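You operate a simulated robot arm through the tools that you are given. There is no shell and no other tool.

You are at the controls of a simulated two-armed robot. One attempt, no reset.

JOB
Run a pass, swap the cartridge that now reads 0 for its twin, and run one more.
Fine: the used one goes on the tray; wait for the green lamp after each pass.

It is judged by the outcome, as a careful person would: the job done as asked, and still so three seconds after it is handed in. It fails if anything else is knocked over, pushed out of place, dropped, spilled or broken.

ROBOT AND FRAMES
Two 7-joint arms with fingered hands on one trunk that stands fixed in place. Base frame: the origin is at the foot of the trunk, x ahead of it, y to its left, z up. Lengths are in mm, angles in rad, forces in N, time in s.
The left shoulder is at [81, 241, 1592], the right one opposite. With the tool pointing down near the work surface each hand reaches from about 320 to 960 mm from the base axis, measured 20 degrees to its own side. Payload 4.9 kg a hand.
Tool frame (each hand has its own): the origin (TCP) lies between the finger pads and is the grasp point; the fingertips stand 32 mm ahead of it; z points along the fingers, y is the line along which they close. The gripper opens to 200 mm; its body begins 89 mm behind the TCP. The gripper is a hand of 4 fingers: y runs from the thumb to the fingers, the wrist lies at [0, 0, -267] in the tool frame, and closing takes about 1.5 s.
Orientation is that of the tool frame in the base frame, as [roll, pitch, yaw] about the fixed x, y, z axes, in that order (R = Rz(yaw) Ry(pitch) Rx(roll)). With the fingers straight down and closing along the base's y, the tool's x points along the base's -x, its y along +y and its z along -z.

CONTROLS
- The arms move only by the tool apply_moves. It takes "left_steps", "right_steps" or both (then of equal length, played together; a hand with none holds still); each is a list of rows, each an object (a shift or turn left out is 0, a gripper value left out holds the last) with "slide": the shift along the tool's x, y, z in mm, a list of three; "rot": the turn, a rotation vector about the tool's x, y, z in degrees, a list of three. In form: [{"slide": [dx, dy, dz], "rot": [ax, ay, az]}, ...]. A call has 1 to 20 rows; each row shifts and turns the commanded pose from where the row before left it, along the tool's axes as they then stand. "left_hand" and "right_hand" are, for a hand that has rows, the closure, from 0 (fully open) to 1 (shut), set as the call begins (left out, the last holds). Each row takes 0.2 s and may step no farther than 50 mm and 0.15 rad from the row before; otherwise, or with a gripper value out of range, the whole call is refused. A pose out of reach is approached as far as the arm can. The call stops where the force on the tool passes 60 N (or 10 N more than at its start, if that is more) or the arm is blocked; 0.2 s more then pass. The fingers move at their own pace (about 72 mm/s each) and stop on an object; they squeeze with about 31 N. The grip force told is the motor's: it shows also when the fingers shut on nothing. Time passes only in rows, and 0.2 s behind the last, so rows that do not move let the fingers close. The reply holds the time, the measured pose of the TCP, the force on the tool along the base axes, the opening and the grip force, in the units named above and with some noise, with the torque about the TCP (base axes, N m) and any sound that the robot's microphone picked up.
- Cameras (640 x 400 px; columns grow to the right, rows downward): "scene" is now at [117, 6.3, 1760.9]; the picture's right is [0.07, -1.00, -0.00], its down [-0.61, -0.04, -0.79] and it looks along [0.79, 0.05, -0.61] (base axes); focal length 312 px, centre (320, 200). "left" rides on the left gripper at [-69, -69, -116] in its tool frame; the picture's right is [0.71, -0.71, 0.00], its down [0.54, 0.54, -0.64] and it looks along [0.45, 0.45, 0.77] (tool axes); focal length 226 px, centre (320, 200). "right" rides on the right gripper at [69, -69, -116] in its tool frame; the picture's right is [0.71, 0.71, 0.00], its down [-0.54, 0.54, -0.64] and it looks along [-0.46, 0.45, 0.77] (tool axes); focal length 226 px, centre (320, 200). There is no depth. A picture from a camera that has moved, and an enlarged one, comes with that camera's place and axes in the base frame and with its lens.
- grab_frame(camera): a new picture of that camera. The clock stands still meanwhile.
- move_column(by): slides the trunk up (or, below 0, down) by that many mm; the arms and the scene camera ride with it, the base frame stays. It gives what a move gives, with no picture.
- set_fingers(finger1, finger2, finger3, thumb_bend, hand): sets how far each is bent, from 0 (flat) to 100 (curled in); at 30 the hand is open as for a grip, at 70 the pads meet at the TCP. One left out holds its place. A second passes; each finger stops where it meets its share of the squeeze, and holds until it gets a number again. A gripper value or a shape takes the hand back. It gives what a move gives, with no picture; readings hold the bend of each and the force on the fingers (four entries, about 0 where the hand has none), thumb and palm.
- preshape(shape, hand): the hand has 4 fingers and takes this shape, open, in about a second: jaw (thumb against the fingers, like two jaws); tri (thumb and two fingers); tip (a fingertip pinch); poke (one finger out to press); point (the index stretched); flat (the hand flat); cup (the hand cupped); fist (a fist). The gripper value then closes the fingers along that shape, each until it touches; the sizes above hold for jaw. It gives what a move gives, with no picture.
- turn_head(pan, tilt): turns the head with the scene camera to pan (to the left, within 1.501 rad either way) and tilt (down, from -0.506 to 1.204), counted from straight ahead of the robot. It gives what a move gives.
- inspect(camera, box): a new picture of the part [left, top, right, bottom] of that camera's present view, enlarged. The clock stands still meanwhile.
- job_done(): hands the job in; it is judged then, once.

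Nothing tells you positions but the pictures and the camera data. Unless the task says otherwise, let go and move clear before handing in.

The tools are called after "Emit:" as a command line: name --argument value ..., lists and objects as JSON in quotes. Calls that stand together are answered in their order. apply_moves: Moves the arms, as the interface text tells. Its arguments: {"type":"object","properties":{"left_steps":{"type":"array"},"left_hand":{"type":"number"},"right_steps":{"type":"array"},"right_hand":{"type":"number"}},"required":[]} The other tools are called the same way: move_column (by) moves the trunk up or down; preshape (shape, hand) gives the hand a shape; set_fingers (finger1, finger2, finger3, thumb_bend, hand) moves the fingers one by one; turn_head (pan, tilt) turns the head that bears the scene camera; grab_frame (camera) takes a picture; inspect (camera, box) takes an enlarged picture of a part of a camera's view; job_done () hands the job in.

At the start:

```text
t: 0.0
left_tcp_pos: [723.7, 371.4, 1438.1]
left_orientation: [3.14, -0.002, 3.14]
left_ft_force: [0.2, 0.5, 0.0]
left_moment: [0.02, 0.04, -0.01]
left_finger_gap: 199.9
left_gripper_force: 0.1
left_shape: jaw
left_bend: [30.0, 30.0, 30.0, 30.0]
left_finger forces: [0.0, 0.1, 0.0, 0.0, 0.0, 0.1]
right_tcp_pos: [639.4, -222.6, 1437.8]
right_orientation: [3.141, 0.001, 3.141]
right_ft_force: [-0.9, -0.8, 0.4]
right_moment: [0.03, 0.0, -0.02]
right_finger_gap: 199.9
right_gripper_force: 0.0
right_shape: jaw
right_bend: [30.0, 30.0, 30.0, 30.0]
right_finger forces: [0.1, 0.0, 0.0, 0.0, 0.0, 0.1]
trunk travel left (down, up): [-500.0, 340.0]
head pan, tilt (commanded): [0.07, 0.66]
```

scene: 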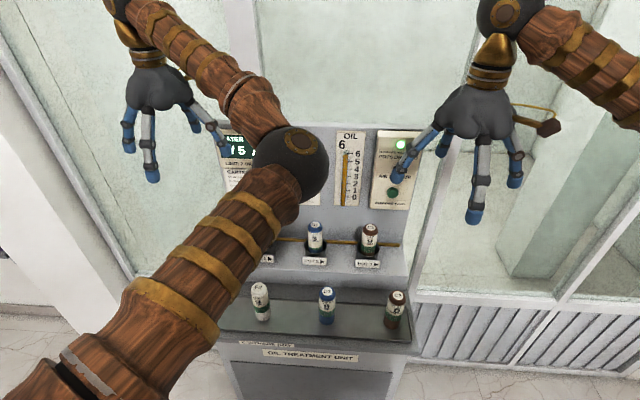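
right: 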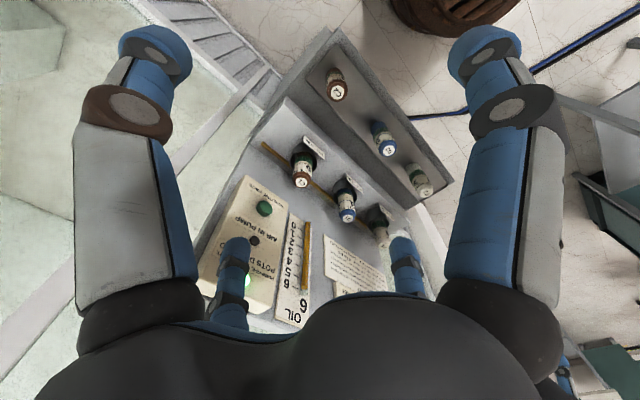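
left: 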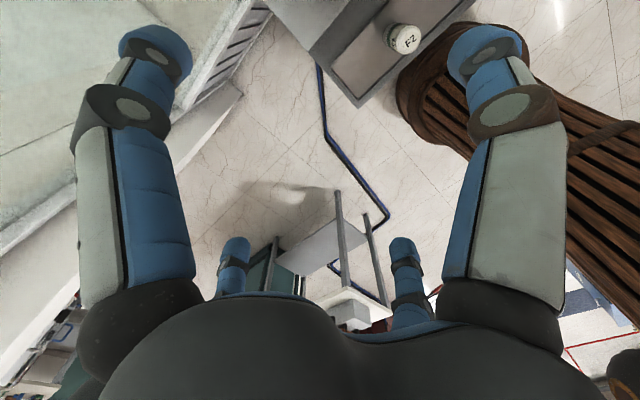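

I see an oil treatment unit ahead with a display, an oil gauge, a panel with a green lamp and a button, three cartridges in sockets and three spares on a tray. The left arm blocks part of the view, so I'll look closer at the details first.

Emit:
inspect --camera "scene" --box '[210, 120, 430, 260]'

Emit:
inspect --camera "scene" --box '[210, 210, 430, 350]'

Emit:
inspect --camera "right" --box '[180, 30, 460, 330]'

Emit:
inspect --camera "left" --box '[260, 0, 480, 120]'

```text
2.86 times, centred on (320, 190) of scene
camera zoom: at [117.0, 6.3, 1760.9], right [0.07, -1.0, 0.0], down [-0.61, -0.04, -0.79], along [0.79, 0.05, -0.61], focal length 892 px, centre (320, 229)
```

zoom: 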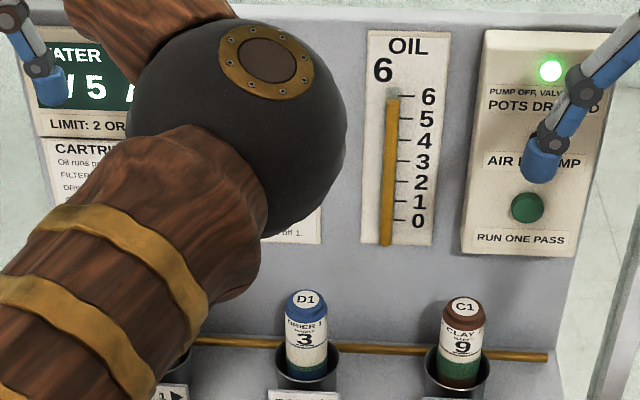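

```text
2.86 times, centred on (320, 280) of scene
camera zoom: at [117.0, 6.3, 1760.9], right [0.07, -1.0, 0.0], down [-0.61, -0.04, -0.79], along [0.79, 0.05, -0.61], focal length 892 px, centre (320, -29)
```

zoom: 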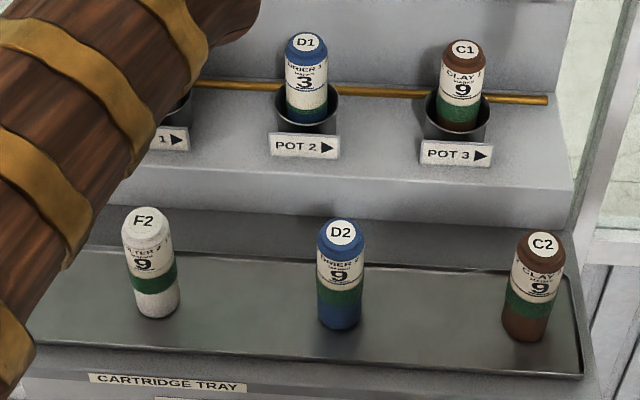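

```text
1.33 times, centred on (320, 180) of right
camera zoom: at [571.0, -291.5, 1554.9], right [-0.71, 0.71, 0.0], down [0.54, 0.54, 0.64], along [0.46, 0.45, -0.77], focal length 301 px, centre (320, 227)
```

zoom: 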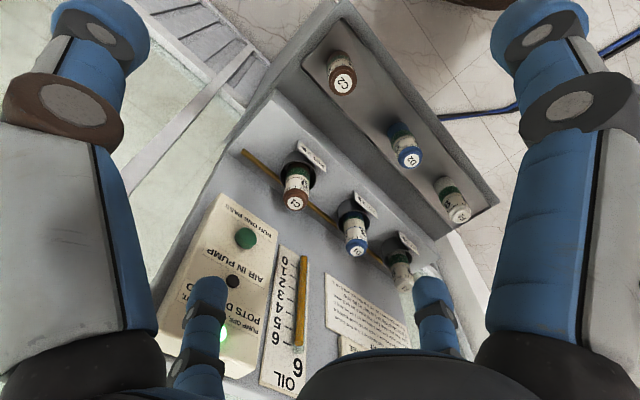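

```text
2.91 times, centred on (370, 60) of left
camera zoom: at [791.2, 303.4, 1553.0], right [-0.71, -0.71, 0.0], down [-0.54, 0.54, 0.64], along [-0.46, 0.45, -0.77], focal length 658 px, centre (174, 607)
```

zoom: 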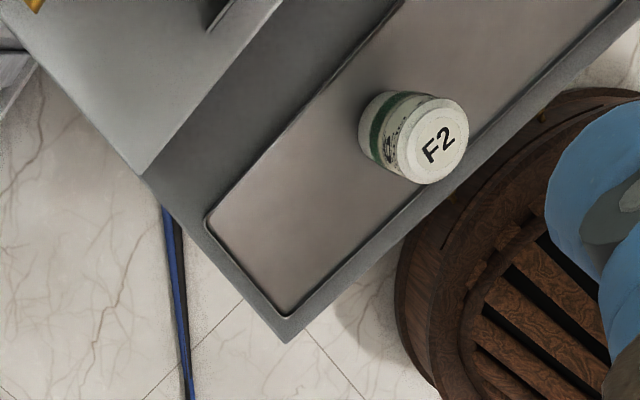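

The left arm's elbow hides the instruction text. Before moving it, I'll look around to the left to check that the space is clear.

Emit:
turn_head --pan 0.9 --tilt 0.66

Emit:
grab_frame --camera "scene"

```text
t: 1.1
left_tcp_pos: [721.5, 370.8, 1437.3]
left_orientation: [3.141, 0.0, -3.141]
left_ft_force: [0.0, 0.0, 0.0]
left_moment: [0.0, 0.02, -0.02]
left_finger_gap: 199.8
left_gripper_force: 0.1
left_shape: jaw
left_bend: [30.0, 30.0, 30.0, 30.0]
left_finger forces: [0.1, 0.0, 0.0, 0.1, 0.0, 0.1]
right_tcp_pos: [639.1, -222.1, 1436.9]
right_orientation: [-3.141, 0.0, -3.139]
right_ft_force: [-1.3, 0.3, -0.8]
right_moment: [-0.03, -0.03, 0.03]
right_finger_gap: 200.2
right_gripper_force: 0.1
right_shape: jaw
right_bend: [30.0, 30.0, 30.0, 30.0]
right_finger forces: [0.0, 0.0, 0.0, 0.1, 0.1, 0.1]
trunk travel left (down, up): [-500.0, 340.0]
head pan, tilt (commanded): [0.901, 0.66]
```

```text
taken
camera scene: at [84.5, 68.0, 1760.9], right [0.78, -0.62, 0.0], down [-0.38, -0.48, -0.79], along [0.49, 0.62, -0.61], focal length 312 px, centre (320, 200)
```

scene: 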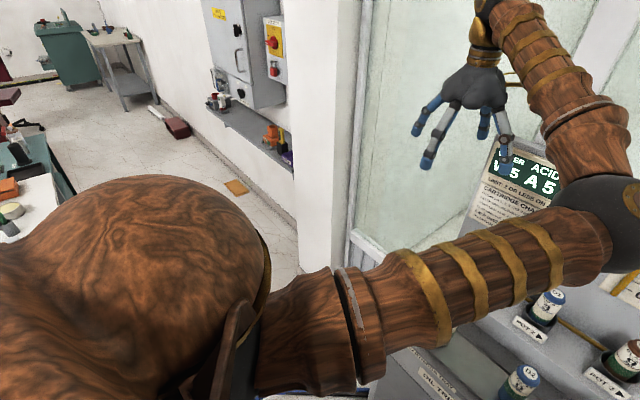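

The space to the left is open, so I'll pull the left hand back and outward to clear the head's view of the unit.

Emit:
apply_moves --left_steps '[{"slide": [30, 20, 0]}, {"slide": [30, 20, 0]}, {"slide": [30, 20, 0]}, {"slide": [30, 20, 0]}, {"slide": [30, 20, 0]}, {"slide": [30, 20, 0]}, {"slide": [30, 20, 0]}, {"slide": [30, 20, 0]}]'

Emit:
turn_head --pan 0.07 --tilt 0.66

Emit:
grab_frame --camera "scene"

```text
t: 3.0
left_tcp_pos: [482.4, 530.0, 1438.0]
left_orientation: [-3.14, 0.0, 3.141]
left_ft_force: [-0.2, 0.3, 0.5]
left_moment: [-0.03, -0.03, 0.0]
left_finger_gap: 199.8
left_gripper_force: 0.1
left_shape: jaw
left_bend: [30.0, 30.0, 30.0, 30.0]
left_finger forces: [0.0, 0.0, 0.0, 0.0, 0.0, 0.0]
right_tcp_pos: [638.7, -220.1, 1439.1]
right_orientation: [-3.14, -0.001, -3.141]
right_ft_force: [-0.6, 0.1, -0.5]
right_moment: [0.01, 0.0, -0.01]
right_finger_gap: 199.8
right_gripper_force: 0.1
right_shape: jaw
right_bend: [30.0, 30.0, 30.0, 30.0]
right_finger forces: [0.1, 0.0, 0.0, 0.1, 0.0, 0.1]
trunk travel left (down, up): [-500.0, 340.0]
head pan, tilt (commanded): [0.901, 0.66]
```

```text
t: 4.1
left_tcp_pos: [483.3, 528.4, 1438.1]
left_orientation: [3.14, -0.002, 3.14]
left_ft_force: [1.0, -0.5, -0.2]
left_moment: [-0.02, 0.0, 0.01]
left_finger_gap: 199.6
left_gripper_force: 0.1
left_shape: jaw
left_bend: [30.0, 30.0, 30.0, 30.0]
left_finger forces: [0.1, 0.0, 0.1, 0.0, 0.0, 0.1]
right_tcp_pos: [639.4, -222.1, 1437.2]
right_orientation: [-3.141, -0.001, 3.141]
right_ft_force: [-0.1, 0.2, 0.9]
right_moment: [0.01, -0.01, 0.03]
right_finger_gap: 199.9
right_gripper_force: 0.0
right_shape: jaw
right_bend: [30.0, 30.0, 30.0, 30.0]
right_finger forces: [0.0, 0.0, 0.0, 0.0, 0.1, 0.0]
trunk travel left (down, up): [-500.0, 340.0]
head pan, tilt (commanded): [0.07, 0.66]
```

```text
taken
camera scene: at [116.8, 6.6, 1760.9], right [0.07, -1.0, 0.0], down [-0.61, -0.04, -0.79], along [0.79, 0.06, -0.61], focal length 312 px, centre (320, 200)
```

scene: 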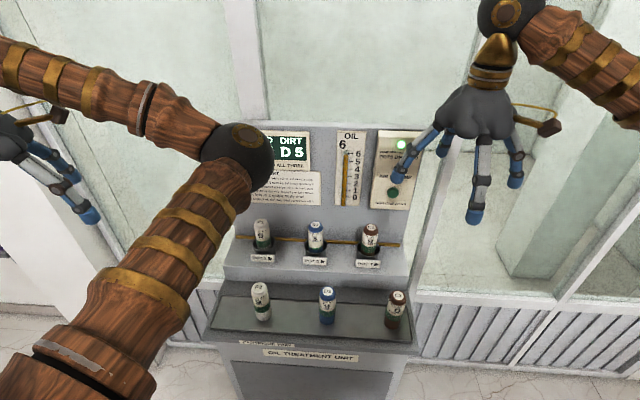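

The view is better, but the elbow still covers part of the display. I'll move the left arm a bit farther out.

Emit:
apply_moves --left_steps '[{"slide": [15, 40, 0]}, {"slide": [15, 40, 0]}, {"slide": [15, 40, 0]}, {"slide": [15, 40, 0]}, {"slide": [15, 40, 0]}]'

Emit:
grab_frame --camera "scene"

Emit:
inspect --camera "scene" --box '[210, 120, 430, 260]'

```text
t: 5.3
left_tcp_pos: [404.6, 737.2, 1436.9]
left_orientation: [-3.138, 0.0, 3.139]
left_ft_force: [0.0, 0.1, -0.7]
left_moment: [-0.03, -0.01, 0.01]
left_finger_gap: 199.7
left_gripper_force: 0.0
left_shape: jaw
left_bend: [30.0, 30.0, 30.0, 30.0]
left_finger forces: [0.1, 0.1, 0.1, 0.0, 0.1, 0.0]
right_tcp_pos: [638.7, -217.8, 1440.4]
right_orientation: [-3.137, 0.001, -3.141]
right_ft_force: [-0.6, 0.8, 0.1]
right_moment: [-0.05, -0.03, 0.02]
right_finger_gap: 200.0
right_gripper_force: 0.1
right_shape: jaw
right_bend: [30.0, 30.0, 30.0, 30.0]
right_finger forces: [0.0, 0.1, 0.0, 0.1, 0.1, 0.0]
trunk travel left (down, up): [-500.0, 340.0]
head pan, tilt (commanded): [0.07, 0.66]
```

```text
taken
camera scene: at [115.9, 10.9, 1760.9], right [0.07, -1.0, 0.0], down [-0.61, -0.04, -0.79], along [0.79, 0.05, -0.61], focal length 312 px, centre (320, 200)
```

scene: 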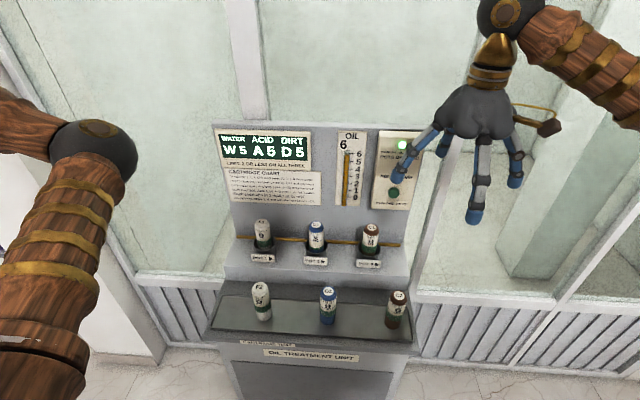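

```text
2.86 times, centred on (320, 190) of scene
camera zoom: at [115.9, 10.9, 1760.9], right [0.07, -1.0, 0.0], down [-0.61, -0.04, -0.79], along [0.79, 0.05, -0.61], focal length 892 px, centre (320, 229)
```

zoom: 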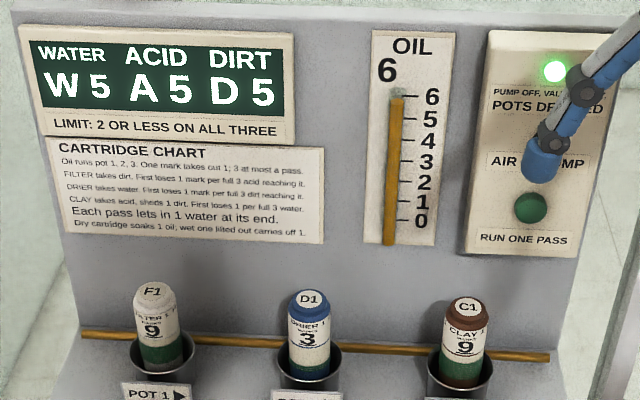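

Emit:
inspect --camera "scene" --box '[220, 155, 330, 215]'

Emit:
inspect --camera "scene" --box '[235, 210, 325, 270]'

Emit:
inspect --camera "scene" --box '[315, 210, 405, 270]'

Emit:
inspect --camera "scene" --box '[200, 270, 420, 370]'

Emit:
inspect --camera "scene" --box '[350, 120, 430, 220]'

```text
5.82 times, centred on (275, 185) of scene
camera zoom: at [115.9, 10.9, 1760.9], right [0.07, -1.0, 0.0], down [-0.61, -0.04, -0.79], along [0.79, 0.05, -0.61], focal length 1817 px, centre (582, 287)
```

zoom: 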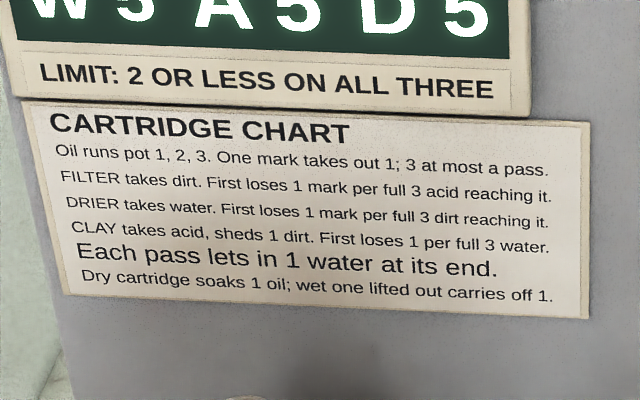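

```text
6.67 times, centred on (280, 240) of scene
camera zoom: at [115.9, 10.9, 1760.9], right [0.07, -1.0, 0.0], down [-0.61, -0.04, -0.79], along [0.79, 0.05, -0.61], focal length 2082 px, centre (587, -67)
```

zoom: 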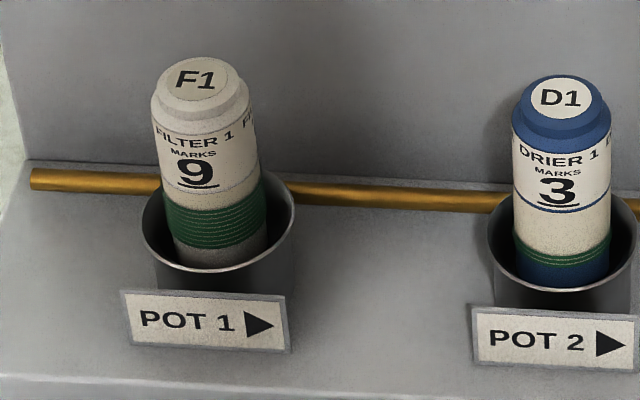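

```text
6.67 times, centred on (360, 240) of scene
camera zoom: at [115.9, 10.9, 1760.9], right [0.07, -1.0, 0.0], down [-0.61, -0.04, -0.79], along [0.79, 0.05, -0.61], focal length 2082 px, centre (53, -67)
```

zoom: 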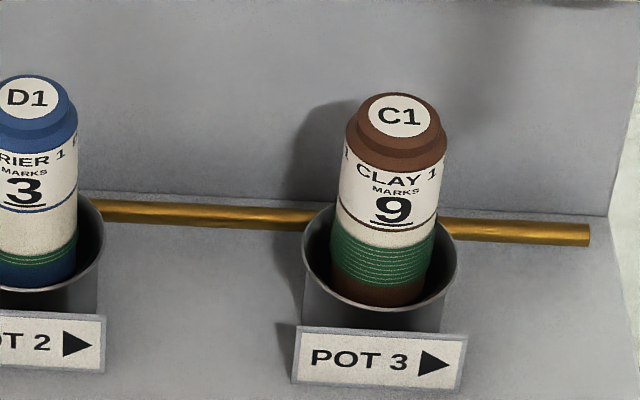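

```text
2.91 times, centred on (310, 320) of scene
camera zoom: at [115.9, 10.9, 1760.9], right [0.07, -1.0, 0.0], down [-0.61, -0.04, -0.79], along [0.79, 0.05, -0.61], focal length 908 px, centre (349, -149)
```

zoom: 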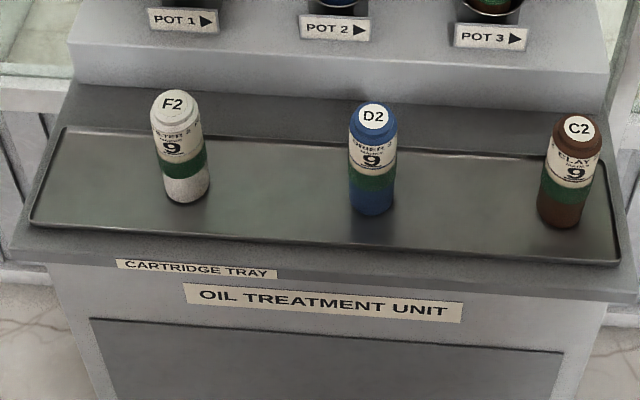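

```text
4.00 times, centred on (390, 170) of scene
camera zoom: at [115.9, 10.9, 1760.9], right [0.07, -1.0, 0.0], down [-0.61, -0.04, -0.79], along [0.79, 0.05, -0.61], focal length 1249 px, centre (40, 320)
```

zoom: 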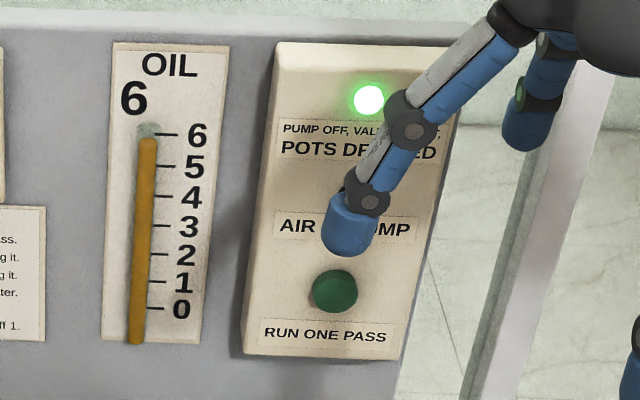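

The chart says D1 (drier, 3 marks) should hit 0 after the first pass, and its twin D2 is on the tray. The RUN button is at about (864, -154, 1218). I'll put the right hand in the poke shape and see where its finger ends up.

Emit:
preshape --shape "poke" --hand "right"

Emit:
grab_frame --camera "right"

Emit:
grab_frame --camera "scene"

```text
t: 6.2
left_tcp_pos: [406.2, 731.5, 1438.5]
left_orientation: [-3.141, 0.0, -3.142]
left_ft_force: [0.0, -0.6, -0.3]
left_moment: [-0.01, -0.02, 0.01]
left_finger_gap: 199.9
left_gripper_force: 0.0
left_shape: jaw
left_bend: [30.0, 30.0, 30.0, 30.0]
left_finger forces: [0.0, 0.0, 0.0, 0.0, 0.0, 0.0]
right_tcp_pos: [639.5, -223.7, 1437.5]
right_orientation: [3.141, 0.0, -3.141]
right_ft_force: [0.0, -0.2, -0.3]
right_moment: [0.0, -0.01, 0.01]
right_finger_gap: 0.0
right_gripper_force: 0.1
right_shape: poke
right_bend: [100.0, 100.0, 100.0, 81.0]
right_finger forces: [0.0, 0.0, 0.1, 0.0, 0.1, 0.1]
trunk travel left (down, up): [-500.0, 340.0]
head pan, tilt (commanded): [0.07, 0.66]
```

```text
taken
camera right: at [571.1, -292.0, 1554.8], right [-0.71, 0.71, 0.0], down [0.54, 0.54, 0.64], along [0.46, 0.45, -0.77], focal length 226 px, centre (320, 200)
```

right: 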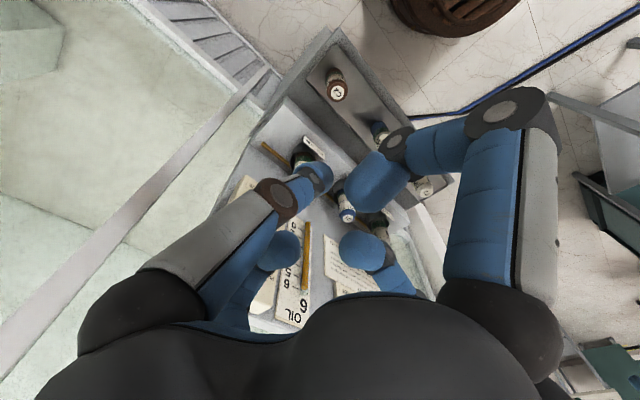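

```text
taken
camera scene: at [117.1, 5.7, 1760.9], right [0.07, -1.0, 0.0], down [-0.61, -0.04, -0.79], along [0.79, 0.06, -0.61], focal length 312 px, centre (320, 200)
```

scene: 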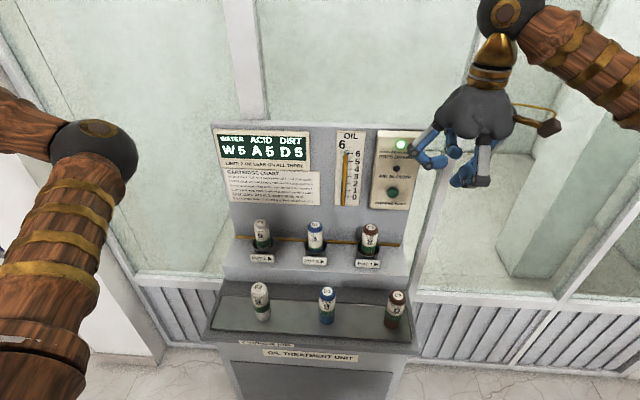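

The poke shape seems to curl everything. I'll look closer before trying another shape.

Emit:
inspect --camera "scene" --box '[370, 60, 560, 220]'

Emit:
preshape --shape "point" --hand "right"

Emit:
inspect --camera "scene" --box '[370, 60, 560, 220]'

Emit:
grab_frame --camera "right"

```text
2.50 times, centred on (465, 140) of scene
camera zoom: at [117.1, 5.7, 1760.9], right [0.07, -1.0, 0.0], down [-0.61, -0.04, -0.79], along [0.79, 0.06, -0.61], focal length 781 px, centre (-42, 350)
```

zoom: 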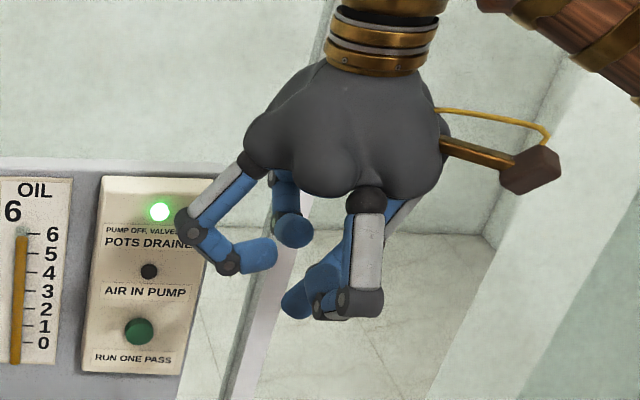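

```text
t: 7.1
left_tcp_pos: [404.3, 732.3, 1437.0]
left_orientation: [-3.142, -0.002, 3.14]
left_ft_force: [0.0, -0.1, 0.2]
left_moment: [-0.04, 0.01, -0.02]
left_finger_gap: 199.9
left_gripper_force: 0.1
left_shape: jaw
left_bend: [30.0, 30.0, 30.0, 30.0]
left_finger forces: [0.1, 0.0, 0.1, 0.0, 0.0, 0.0]
right_tcp_pos: [640.5, -221.0, 1437.5]
right_orientation: [-3.14, 0.0, 3.141]
right_ft_force: [-0.4, 0.1, -0.3]
right_moment: [-0.01, 0.03, 0.02]
right_finger_gap: 195.6
right_gripper_force: 0.0
right_shape: point
right_bend: [70.0, 100.0, 100.0, 69.0]
right_finger forces: [0.0, 0.1, 0.0, 0.1, 0.0, 0.0]
trunk travel left (down, up): [-500.0, 340.0]
head pan, tilt (commanded): [0.07, 0.66]
```

```text
2.50 times, centred on (465, 140) of scene
camera zoom: at [117.0, 6.5, 1760.9], right [0.07, -1.0, 0.0], down [-0.61, -0.04, -0.79], along [0.79, 0.06, -0.61], focal length 781 px, centre (-42, 350)
```

zoom: 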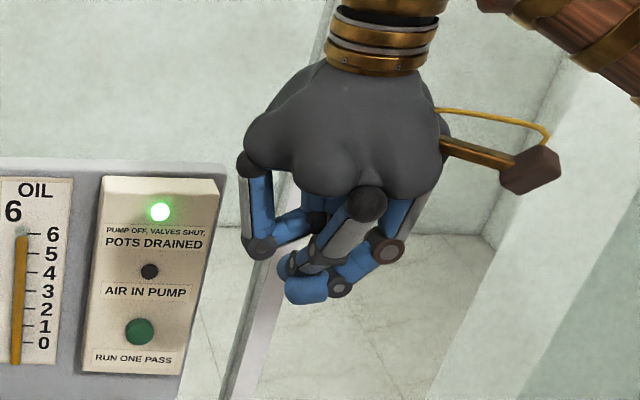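

```text
taken
camera right: at [571.0, -291.3, 1555.0], right [-0.71, 0.71, 0.0], down [0.54, 0.54, 0.64], along [0.46, 0.45, -0.77], focal length 226 px, centre (320, 200)
```

right: 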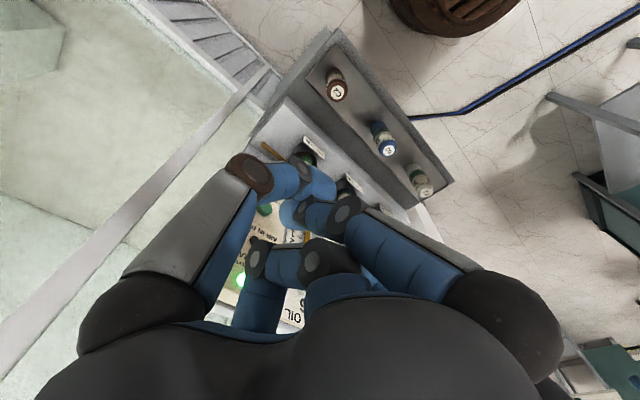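

The fingers may still be moving, so I'll wait a moment and look again.

Emit:
apply_moves --right_steps '[{}, {}, {}, {}, {}]'

Emit:
inspect --camera "scene" --box '[370, 60, 560, 220]'

Emit:
grab_frame --camera "right"

```text
t: 8.3
left_tcp_pos: [405.1, 731.9, 1437.6]
left_orientation: [-3.141, -0.003, 3.139]
left_ft_force: [0.6, 0.4, -0.6]
left_moment: [0.04, 0.0, 0.01]
left_finger_gap: 199.9
left_gripper_force: 0.0
left_shape: jaw
left_bend: [30.0, 30.0, 30.0, 30.0]
left_finger forces: [0.0, 0.0, 0.0, 0.0, 0.0, 0.0]
right_tcp_pos: [641.1, -222.1, 1438.2]
right_orientation: [3.141, 0.0, -3.141]
right_ft_force: [0.4, -0.2, 0.1]
right_moment: [-0.01, 0.01, -0.01]
right_finger_gap: 195.6
right_gripper_force: 0.1
right_shape: point
right_bend: [70.0, 100.0, 100.0, 69.0]
right_finger forces: [0.0, 0.0, 0.0, 0.0, 0.0, 0.1]
trunk travel left (down, up): [-500.0, 340.0]
head pan, tilt (commanded): [0.07, 0.66]
```

```text
2.50 times, centred on (465, 140) of scene
camera zoom: at [117.0, 6.4, 1760.9], right [0.07, -1.0, 0.0], down [-0.61, -0.04, -0.79], along [0.79, 0.06, -0.61], focal length 781 px, centre (-42, 350)
```

zoom: 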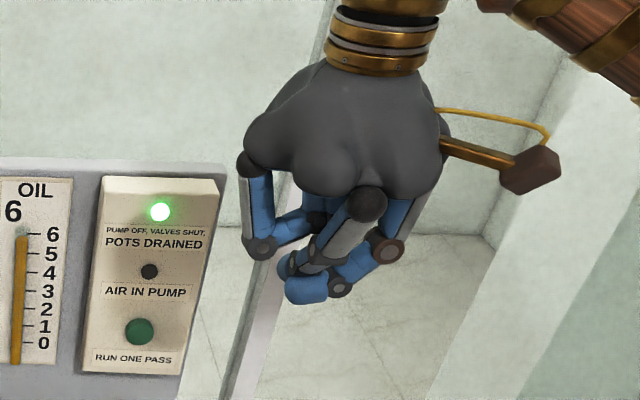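

```text
taken
camera right: at [571.0, -291.4, 1555.0], right [-0.71, 0.71, 0.0], down [0.54, 0.54, 0.64], along [0.46, 0.45, -0.77], focal length 226 px, centre (320, 200)
```

right: 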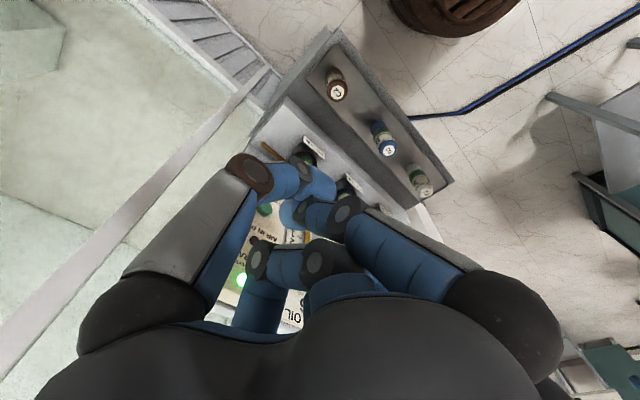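

The preshapes curl everything on this hand, so I'll set the fingers directly: one straight finger, the rest curled.

Emit:
set_fingers --hand "right" --finger1 100 --finger2 10 --finger3 100 --thumb_bend 90

Emit:
inspect --camera "scene" --box '[370, 60, 560, 220]'

Emit:
grab_frame --camera "right"

```text
t: 9.3
left_tcp_pos: [404.6, 733.0, 1437.9]
left_orientation: [-3.14, -0.001, 3.14]
left_ft_force: [-0.5, -0.7, -0.4]
left_moment: [0.04, -0.01, -0.02]
left_finger_gap: 199.8
left_gripper_force: 0.2
left_shape: jaw
left_bend: [30.0, 30.0, 30.0, 30.0]
left_finger forces: [0.0, 0.0, 0.0, 0.1, 0.1, 0.1]
right_tcp_pos: [640.2, -221.8, 1439.2]
right_orientation: [-3.141, 0.0, -3.141]
right_ft_force: [-1.2, 0.2, 0.4]
right_moment: [-0.02, 0.0, -0.01]
right_finger_gap: 24.5
right_gripper_force: 0.0
right_shape: fingers
right_bend: [98.0, 100.0, 100.0, 85.0]
right_finger forces: [0.1, 0.0, 0.0, 0.1, 0.0, 0.0]
trunk travel left (down, up): [-500.0, 340.0]
head pan, tilt (commanded): [0.07, 0.66]
```

```text
2.50 times, centred on (465, 140) of scene
camera zoom: at [116.9, 6.5, 1760.9], right [0.07, -1.0, 0.0], down [-0.61, -0.04, -0.79], along [0.79, 0.06, -0.61], focal length 781 px, centre (-42, 350)
```

zoom: 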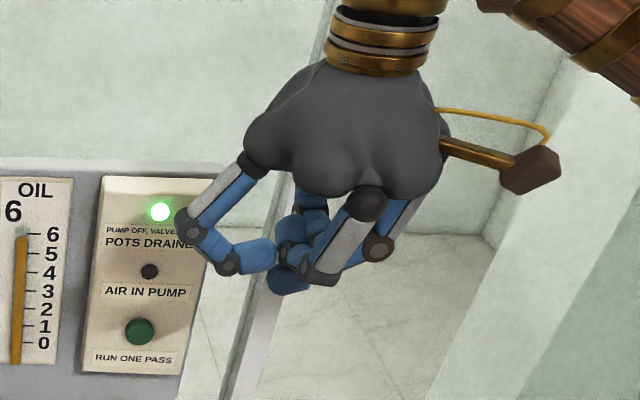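

```text
taken
camera right: at [570.9, -291.3, 1555.0], right [-0.71, 0.71, 0.0], down [0.54, 0.54, 0.64], along [0.46, 0.45, -0.77], focal length 226 px, centre (320, 200)
```

right: 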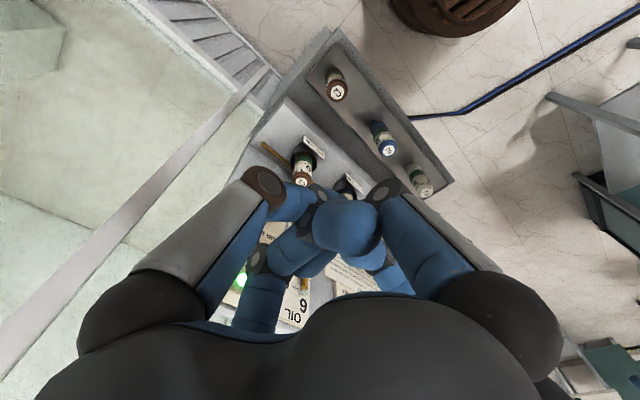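

The bends don't match my command, so the fingers probably blocked each other. I'll reopen the hand and identify the fingers one at a time.

Emit:
preshape --shape "jaw" --hand "right"

Emit:
apply_moves --right_steps '[{}, {}, {}, {}, {}, {}]'

Emit:
set_fingers --hand "right" --finger1 0

Emit:
inspect --camera "scene" --box '[370, 60, 560, 220]'

Emit:
grab_frame --camera "right"

```text
t: 10.2
left_tcp_pos: [405.5, 732.0, 1437.0]
left_orientation: [3.141, -0.001, 3.141]
left_ft_force: [-1.0, 0.6, 0.2]
left_moment: [-0.01, -0.02, 0.02]
left_finger_gap: 199.8
left_gripper_force: 0.1
left_shape: jaw
left_bend: [30.0, 30.0, 30.0, 30.0]
left_finger forces: [0.0, 0.0, 0.0, 0.0, 0.0, 0.1]
right_tcp_pos: [639.7, -222.9, 1438.5]
right_orientation: [3.141, 0.0, -3.141]
right_ft_force: [-0.4, -0.6, -0.1]
right_moment: [-0.01, 0.02, -0.01]
right_finger_gap: 199.9
right_gripper_force: 0.2
right_shape: jaw
right_bend: [30.0, 30.0, 30.0, 30.0]
right_finger forces: [0.0, 0.1, 0.0, 0.1, 0.0, 0.1]
trunk travel left (down, up): [-500.0, 340.0]
head pan, tilt (commanded): [0.07, 0.66]
```

```text
t: 11.6
left_tcp_pos: [404.7, 732.0, 1439.1]
left_orientation: [-3.139, -0.001, -3.141]
left_ft_force: [-1.1, 0.1, 0.6]
left_moment: [0.04, -0.03, 0.01]
left_finger_gap: 200.1
left_gripper_force: 0.0
left_shape: jaw
left_bend: [30.0, 30.0, 30.0, 30.0]
left_finger forces: [0.0, 0.0, 0.0, 0.0, 0.1, 0.0]
right_tcp_pos: [641.0, -222.6, 1436.9]
right_orientation: [3.141, 0.0, 3.141]
right_ft_force: [0.3, 0.2, -0.6]
right_moment: [0.0, -0.05, -0.03]
right_finger_gap: 199.9
right_gripper_force: 0.0
right_shape: jaw
right_bend: [30.0, 30.0, 30.0, 30.0]
right_finger forces: [0.1, 0.1, 0.1, 0.1, 0.1, 0.0]
trunk travel left (down, up): [-500.0, 340.0]
head pan, tilt (commanded): [0.07, 0.66]
```

```text
t: 12.6
left_tcp_pos: [405.2, 732.8, 1438.0]
left_orientation: [-3.14, -0.003, 3.141]
left_ft_force: [-0.3, -0.3, -0.2]
left_moment: [0.02, 0.03, -0.03]
left_finger_gap: 200.0
left_gripper_force: 0.1
left_shape: jaw
left_bend: [30.0, 30.0, 30.0, 30.0]
left_finger forces: [0.1, 0.1, 0.1, 0.0, 0.1, 0.1]
right_tcp_pos: [640.5, -222.4, 1438.9]
right_orientation: [-3.141, -0.001, 3.139]
right_ft_force: [-0.8, 0.1, -0.5]
right_moment: [-0.01, 0.01, 0.04]
right_finger_gap: 163.6
right_gripper_force: 0.0
right_shape: fingers
right_bend: [1.0, 30.0, 30.0, 30.0]
right_finger forces: [0.1, 0.1, 0.0, 0.0, 0.0, 0.1]
trunk travel left (down, up): [-500.0, 340.0]
head pan, tilt (commanded): [0.07, 0.66]
```

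```text
2.50 times, centred on (465, 140) of scene
camera zoom: at [116.9, 6.5, 1760.9], right [0.07, -1.0, 0.0], down [-0.61, -0.04, -0.79], along [0.79, 0.06, -0.61], focal length 781 px, centre (-42, 350)
```

zoom: 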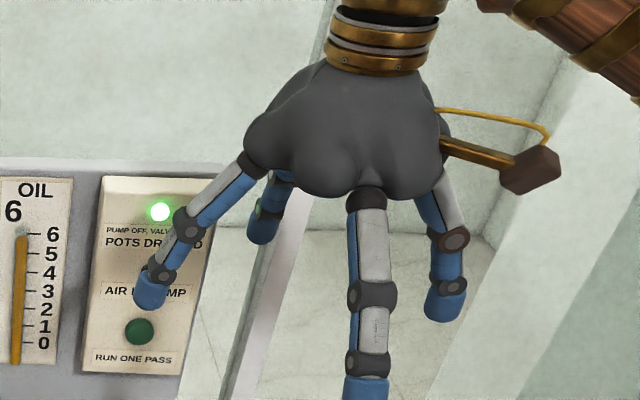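

```text
taken
camera right: at [570.9, -291.3, 1555.0], right [-0.71, 0.71, 0.0], down [0.54, 0.54, 0.64], along [0.46, 0.45, -0.77], focal length 226 px, centre (320, 200)
```

right: 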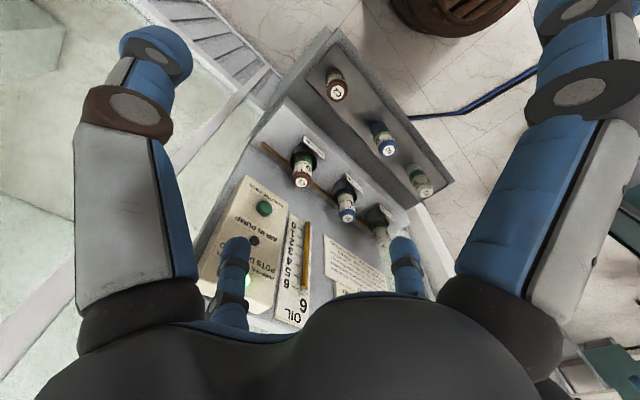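

Finger 1 is the one on tool +x, and the four fingers sit radially around the palm. Next I'll check how the jaw shape closes.

Emit:
preshape --shape "jaw" --hand "right"

Emit:
apply_moves --right_steps '[{}, {}, {}, {}, {}]' --right_hand 0.6

Emit:
inspect --camera "scene" --box '[370, 60, 560, 220]'

Emit:
grab_frame --camera "right"

```text
t: 13.5
left_tcp_pos: [404.7, 732.8, 1437.2]
left_orientation: [-3.141, -0.001, 3.141]
left_ft_force: [-0.2, -0.5, -0.2]
left_moment: [0.01, -0.01, 0.0]
left_finger_gap: 200.1
left_gripper_force: 0.0
left_shape: jaw
left_bend: [30.0, 30.0, 30.0, 30.0]
left_finger forces: [0.0, 0.1, 0.1, 0.0, 0.0, 0.0]
right_tcp_pos: [640.8, -221.4, 1437.2]
right_orientation: [3.141, 0.002, -3.141]
right_ft_force: [0.2, -0.2, -0.7]
right_moment: [0.03, -0.01, 0.02]
right_finger_gap: 200.0
right_gripper_force: 0.1
right_shape: jaw
right_bend: [30.0, 30.0, 30.0, 30.0]
right_finger forces: [0.1, 0.0, 0.0, 0.0, 0.0, 0.1]
trunk travel left (down, up): [-500.0, 340.0]
head pan, tilt (commanded): [0.07, 0.66]
```

```text
t: 14.7
left_tcp_pos: [405.0, 732.7, 1438.2]
left_orientation: [3.141, -0.001, 3.141]
left_ft_force: [0.4, 0.0, -0.2]
left_moment: [-0.02, 0.02, 0.0]
left_finger_gap: 200.1
left_gripper_force: 0.1
left_shape: jaw
left_bend: [30.0, 30.0, 30.0, 30.0]
left_finger forces: [0.0, 0.1, 0.0, 0.0, 0.0, 0.0]
right_tcp_pos: [640.0, -220.7, 1438.8]
right_orientation: [3.139, 0.001, 3.141]
right_ft_force: [-0.3, -0.2, 0.3]
right_moment: [0.01, 0.02, 0.0]
right_finger_gap: 80.4
right_gripper_force: 0.1
right_shape: jaw
right_bend: [42.0, 42.0, 42.0, 41.0]
right_finger forces: [0.0, 0.1, 0.1, 0.0, 0.1, 0.1]
trunk travel left (down, up): [-500.0, 340.0]
head pan, tilt (commanded): [0.07, 0.66]
```

```text
2.50 times, centred on (465, 140) of scene
camera zoom: at [116.9, 6.5, 1760.9], right [0.07, -1.0, 0.0], down [-0.61, -0.04, -0.79], along [0.79, 0.06, -0.61], focal length 781 px, centre (-42, 350)
```

zoom: 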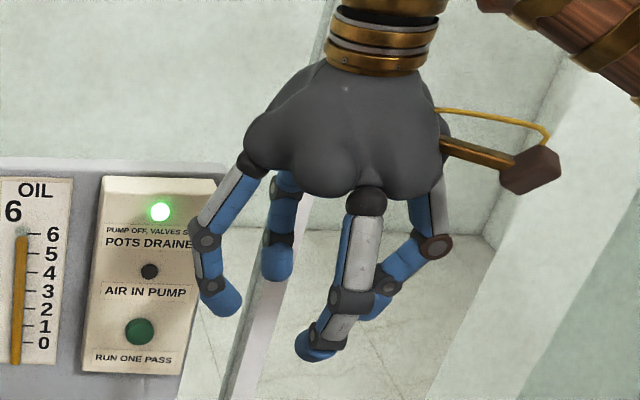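

```text
taken
camera right: at [570.9, -291.3, 1555.0], right [-0.71, 0.71, 0.0], down [0.54, 0.54, 0.64], along [0.46, 0.45, -0.77], focal length 226 px, centre (320, 200)
```

right: 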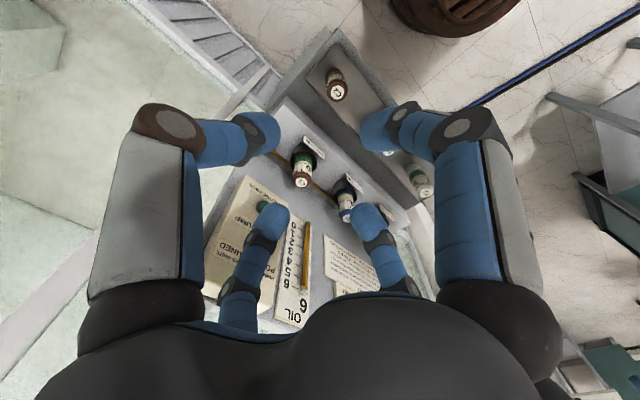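

All four fingers close radially around the tool axis, so fully closed they form a blunt point I can press with. I'll close the hand and check it.

Emit:
apply_moves --right_steps '[{}, {}, {}, {}, {}]' --right_hand 1.0

Emit:
inspect --camera "scene" --box '[370, 60, 560, 220]'

Emit:
grab_frame --camera "right"

```text
t: 15.9
left_tcp_pos: [405.1, 733.4, 1438.1]
left_orientation: [-3.14, -0.001, 3.139]
left_ft_force: [-1.1, 0.9, -0.1]
left_moment: [0.02, 0.0, -0.03]
left_finger_gap: 199.9
left_gripper_force: 0.1
left_shape: jaw
left_bend: [30.0, 30.0, 30.0, 30.0]
left_finger forces: [0.1, 0.1, 0.1, 0.0, 0.0, 0.1]
right_tcp_pos: [640.2, -222.0, 1437.3]
right_orientation: [3.141, 0.001, -3.141]
right_ft_force: [0.3, -0.4, 0.5]
right_moment: [-0.03, -0.01, 0.0]
right_finger_gap: 0.3
right_gripper_force: 31.4
right_shape: jaw
right_bend: [70.0, 70.0, 70.0, 70.0]
right_finger forces: [0.0, 0.0, 0.1, 0.0, 0.1, 0.0]
trunk travel left (down, up): [-500.0, 340.0]
head pan, tilt (commanded): [0.07, 0.66]
```

```text
2.50 times, centred on (465, 140) of scene
camera zoom: at [117.0, 6.5, 1760.9], right [0.07, -1.0, 0.0], down [-0.61, -0.04, -0.79], along [0.79, 0.06, -0.61], focal length 781 px, centre (-42, 350)
```

zoom: 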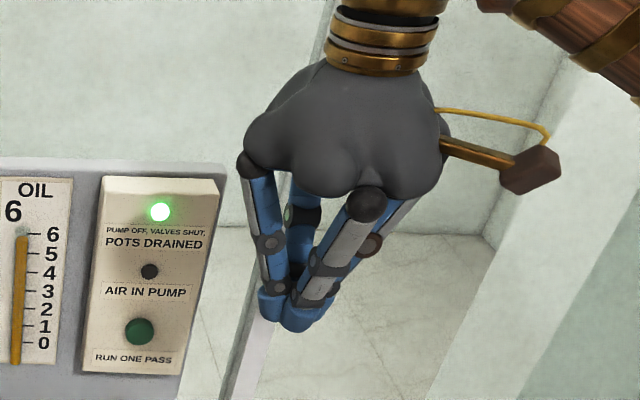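

```text
taken
camera right: at [570.9, -291.3, 1555.0], right [-0.71, 0.71, 0.0], down [0.54, 0.54, 0.64], along [0.46, 0.45, -0.77], focal length 226 px, centre (320, 200)
```

right: 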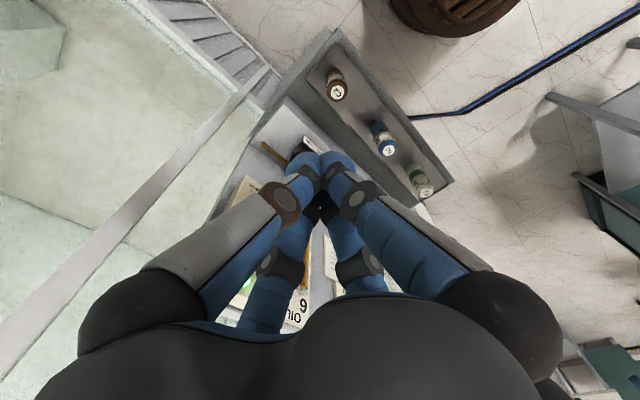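

The closed fingers make a compact tip about 32 mm ahead of the TCP. I'll move the right hand to a spot in front of the panel and turn it to point forward.

Emit:
apply_moves --right_steps '[{"slide": [-15, 17, 34.5]}, {"slide": [-15, 17, 34.5]}, {"slide": [-15, 17, 34.5]}, {"slide": [-15, 17, 34.5]}, {"rot": [0, -8.18, 0]}, {"rot": [0, -8.18, 0]}, {"rot": [0, -8.18, 0]}, {"rot": [0, -8.18, 0]}, {"rot": [0, -8.18, 0]}, {"rot": [0, -8.18, 0]}, {"rot": [0, -8.18, 0]}, {"rot": [0, -8.18, 0]}, {"rot": [0, -8.18, 0]}, {"rot": [0, -8.18, 0]}, {"rot": [0, -8.2, 0]}, {}]'

Emit:
grab_frame --camera "scene"

Emit:
grab_frame --camera "right"

```text
t: 19.3
left_tcp_pos: [405.1, 731.6, 1438.6]
left_orientation: [3.14, 0.0, -3.141]
left_ft_force: [0.4, 0.1, 0.4]
left_moment: [0.0, 0.03, 0.0]
left_finger_gap: 199.7
left_gripper_force: 0.0
left_shape: jaw
left_bend: [30.0, 30.0, 30.0, 30.0]
left_finger forces: [0.0, 0.0, 0.0, 0.0, 0.1, 0.0]
right_tcp_pos: [699.0, -153.6, 1300.1]
right_orientation: [-0.459, 1.569, -0.458]
right_ft_force: [0.4, -0.7, -0.9]
right_moment: [0.01, -0.03, 0.02]
right_finger_gap: 0.1
right_gripper_force: 31.3
right_shape: jaw
right_bend: [70.0, 70.0, 70.0, 70.0]
right_finger forces: [0.0, 0.0, 0.0, 0.0, 0.0, 0.1]
trunk travel left (down, up): [-500.0, 340.0]
head pan, tilt (commanded): [0.07, 0.66]
```

```text
taken
camera scene: at [117.3, 6.6, 1760.9], right [0.07, -1.0, 0.0], down [-0.61, -0.04, -0.79], along [0.79, 0.06, -0.61], focal length 312 px, centre (320, 200)
```

scene: 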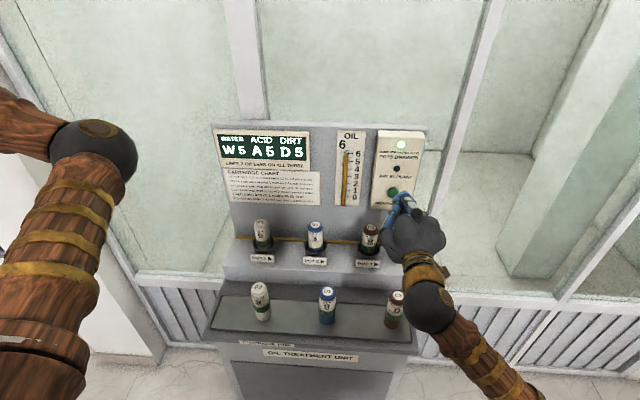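

```text
taken
camera right: at [583.6, -222.9, 1232.4], right [0.0, 0.71, -0.71], down [-0.64, 0.54, 0.54], along [0.77, 0.45, 0.46], focal length 226 px, centre (320, 200)
```

right: 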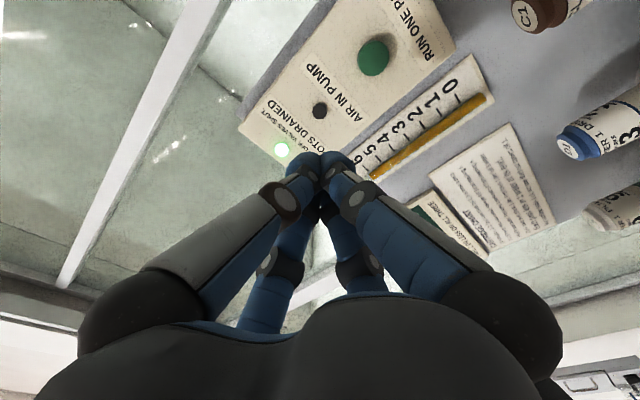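

The hand points forward and the button is confirmed at about (864, -156, 1218). I'll line up with it and stop short to check.

Emit:
apply_moves --right_steps '[{"slide": [20.5, -0.6, 20]}, {"slide": [20.5, -0.6, 20]}, {"slide": [20.5, -0.6, 20]}, {"slide": [20.5, -0.6, 20]}, {"slide": [0, 0, 10]}, {}]'

Emit:
inspect --camera "scene" --box '[330, 120, 480, 260]'

Emit:
grab_frame --camera "right"

```text
t: 20.7
left_tcp_pos: [405.0, 731.9, 1438.6]
left_orientation: [-3.141, -0.001, 3.139]
left_ft_force: [-0.1, 0.9, -0.1]
left_moment: [0.0, -0.02, 0.0]
left_finger_gap: 199.9
left_gripper_force: 0.0
left_shape: jaw
left_bend: [30.0, 30.0, 30.0, 30.0]
left_finger forces: [0.0, 0.0, 0.1, 0.0, 0.1, 0.0]
right_tcp_pos: [790.0, -156.5, 1215.8]
right_orientation: [0.195, 1.57, 0.194]
right_ft_force: [-0.7, -0.6, 0.4]
right_moment: [0.01, -0.01, 0.02]
right_finger_gap: 0.0
right_gripper_force: 30.8
right_shape: jaw
right_bend: [70.0, 70.0, 70.0, 70.0]
right_finger forces: [0.0, 0.0, 0.0, 0.0, 0.1, 0.0]
trunk travel left (down, up): [-500.0, 340.0]
head pan, tilt (commanded): [0.07, 0.66]
```

```text
2.86 times, centred on (405, 190) of scene
camera zoom: at [116.5, 6.3, 1760.9], right [0.07, -1.0, 0.0], down [-0.61, -0.04, -0.79], along [0.79, 0.06, -0.61], focal length 892 px, centre (77, 229)
```

zoom: 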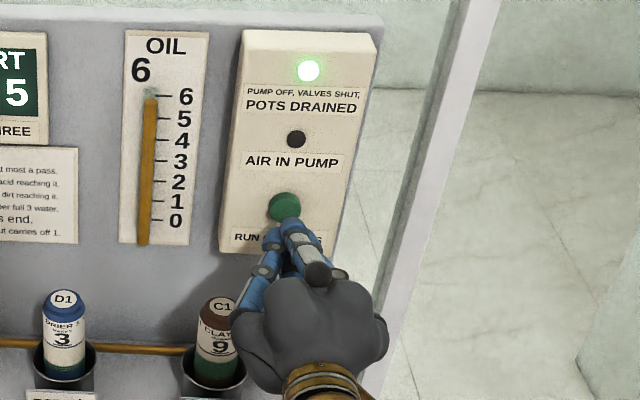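

```text
taken
camera right: at [674.4, -225.4, 1147.6], right [0.0, 0.71, -0.71], down [-0.64, 0.54, 0.54], along [0.77, 0.45, 0.46], focal length 226 px, centre (320, 200)
```

right: 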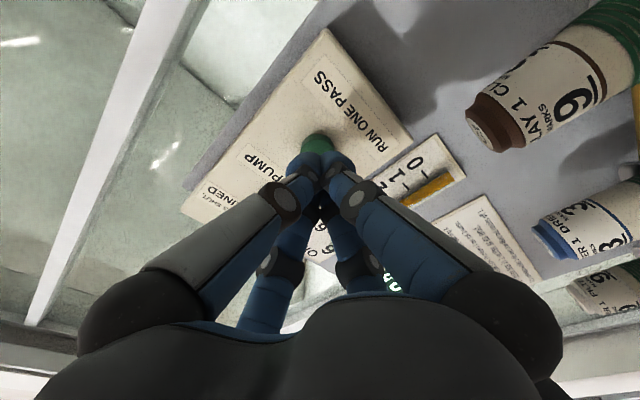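

The fingertips are aligned with the button and clear of C1. I'll advance slowly.

Emit:
apply_moves --right_steps '[{"slide": [-1, 0, 6]}, {"slide": [-1, 0, 6]}, {"slide": [0, 0, 6]}, {"slide": [0, 0, 4]}, {"slide": [0, 0, 4]}]'

Emit:
inspect --camera "scene" --box '[330, 120, 480, 260]'

Emit:
inspect --camera "right" --box '[220, 80, 420, 230]'

```text
t: 21.9
left_tcp_pos: [405.5, 733.1, 1437.7]
left_orientation: [-3.141, -0.002, 3.139]
left_ft_force: [-0.2, -0.4, 0.2]
left_moment: [-0.01, 0.01, 0.01]
left_finger_gap: 199.9
left_gripper_force: 0.0
left_shape: jaw
left_bend: [30.0, 30.0, 30.0, 30.0]
left_finger forces: [0.0, 0.1, 0.1, 0.0, 0.0, 0.0]
right_tcp_pos: [816.0, -156.0, 1220.6]
right_orientation: [2.566, 1.571, 2.566]
right_ft_force: [0.7, 0.4, 0.9]
right_moment: [0.0, -0.01, 0.01]
right_finger_gap: 0.0
right_gripper_force: 31.5
right_shape: jaw
right_bend: [70.0, 70.0, 70.0, 70.0]
right_finger forces: [0.0, 0.0, 0.0, 0.0, 0.0, 0.0]
trunk travel left (down, up): [-500.0, 340.0]
head pan, tilt (commanded): [0.07, 0.66]
```

```text
2.86 times, centred on (405, 190) of scene
camera zoom: at [117.0, 6.8, 1760.9], right [0.07, -1.0, 0.0], down [-0.61, -0.04, -0.79], along [0.79, 0.06, -0.61], focal length 892 px, centre (77, 229)
```

zoom: 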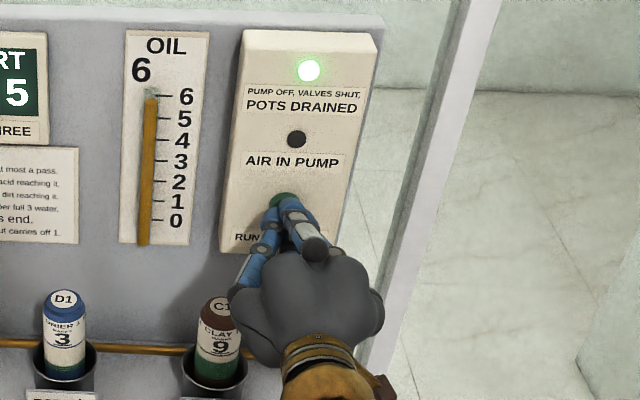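

```text
2.67 times, centred on (320, 155) of right
camera zoom: at [700.1, -225.4, 1153.1], right [0.0, 0.71, -0.71], down [-0.64, 0.54, 0.54], along [0.77, 0.45, 0.45], focal length 603 px, centre (320, 320)
```

zoom: 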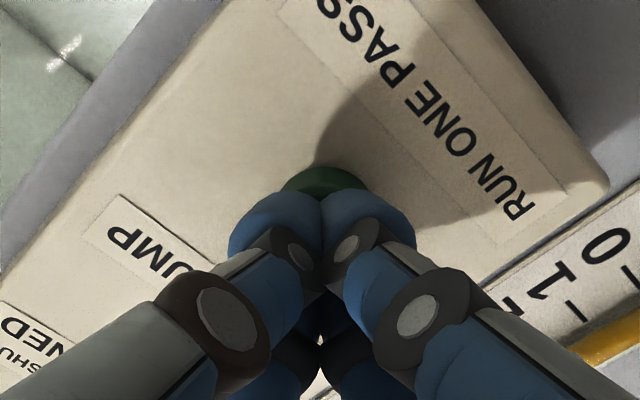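

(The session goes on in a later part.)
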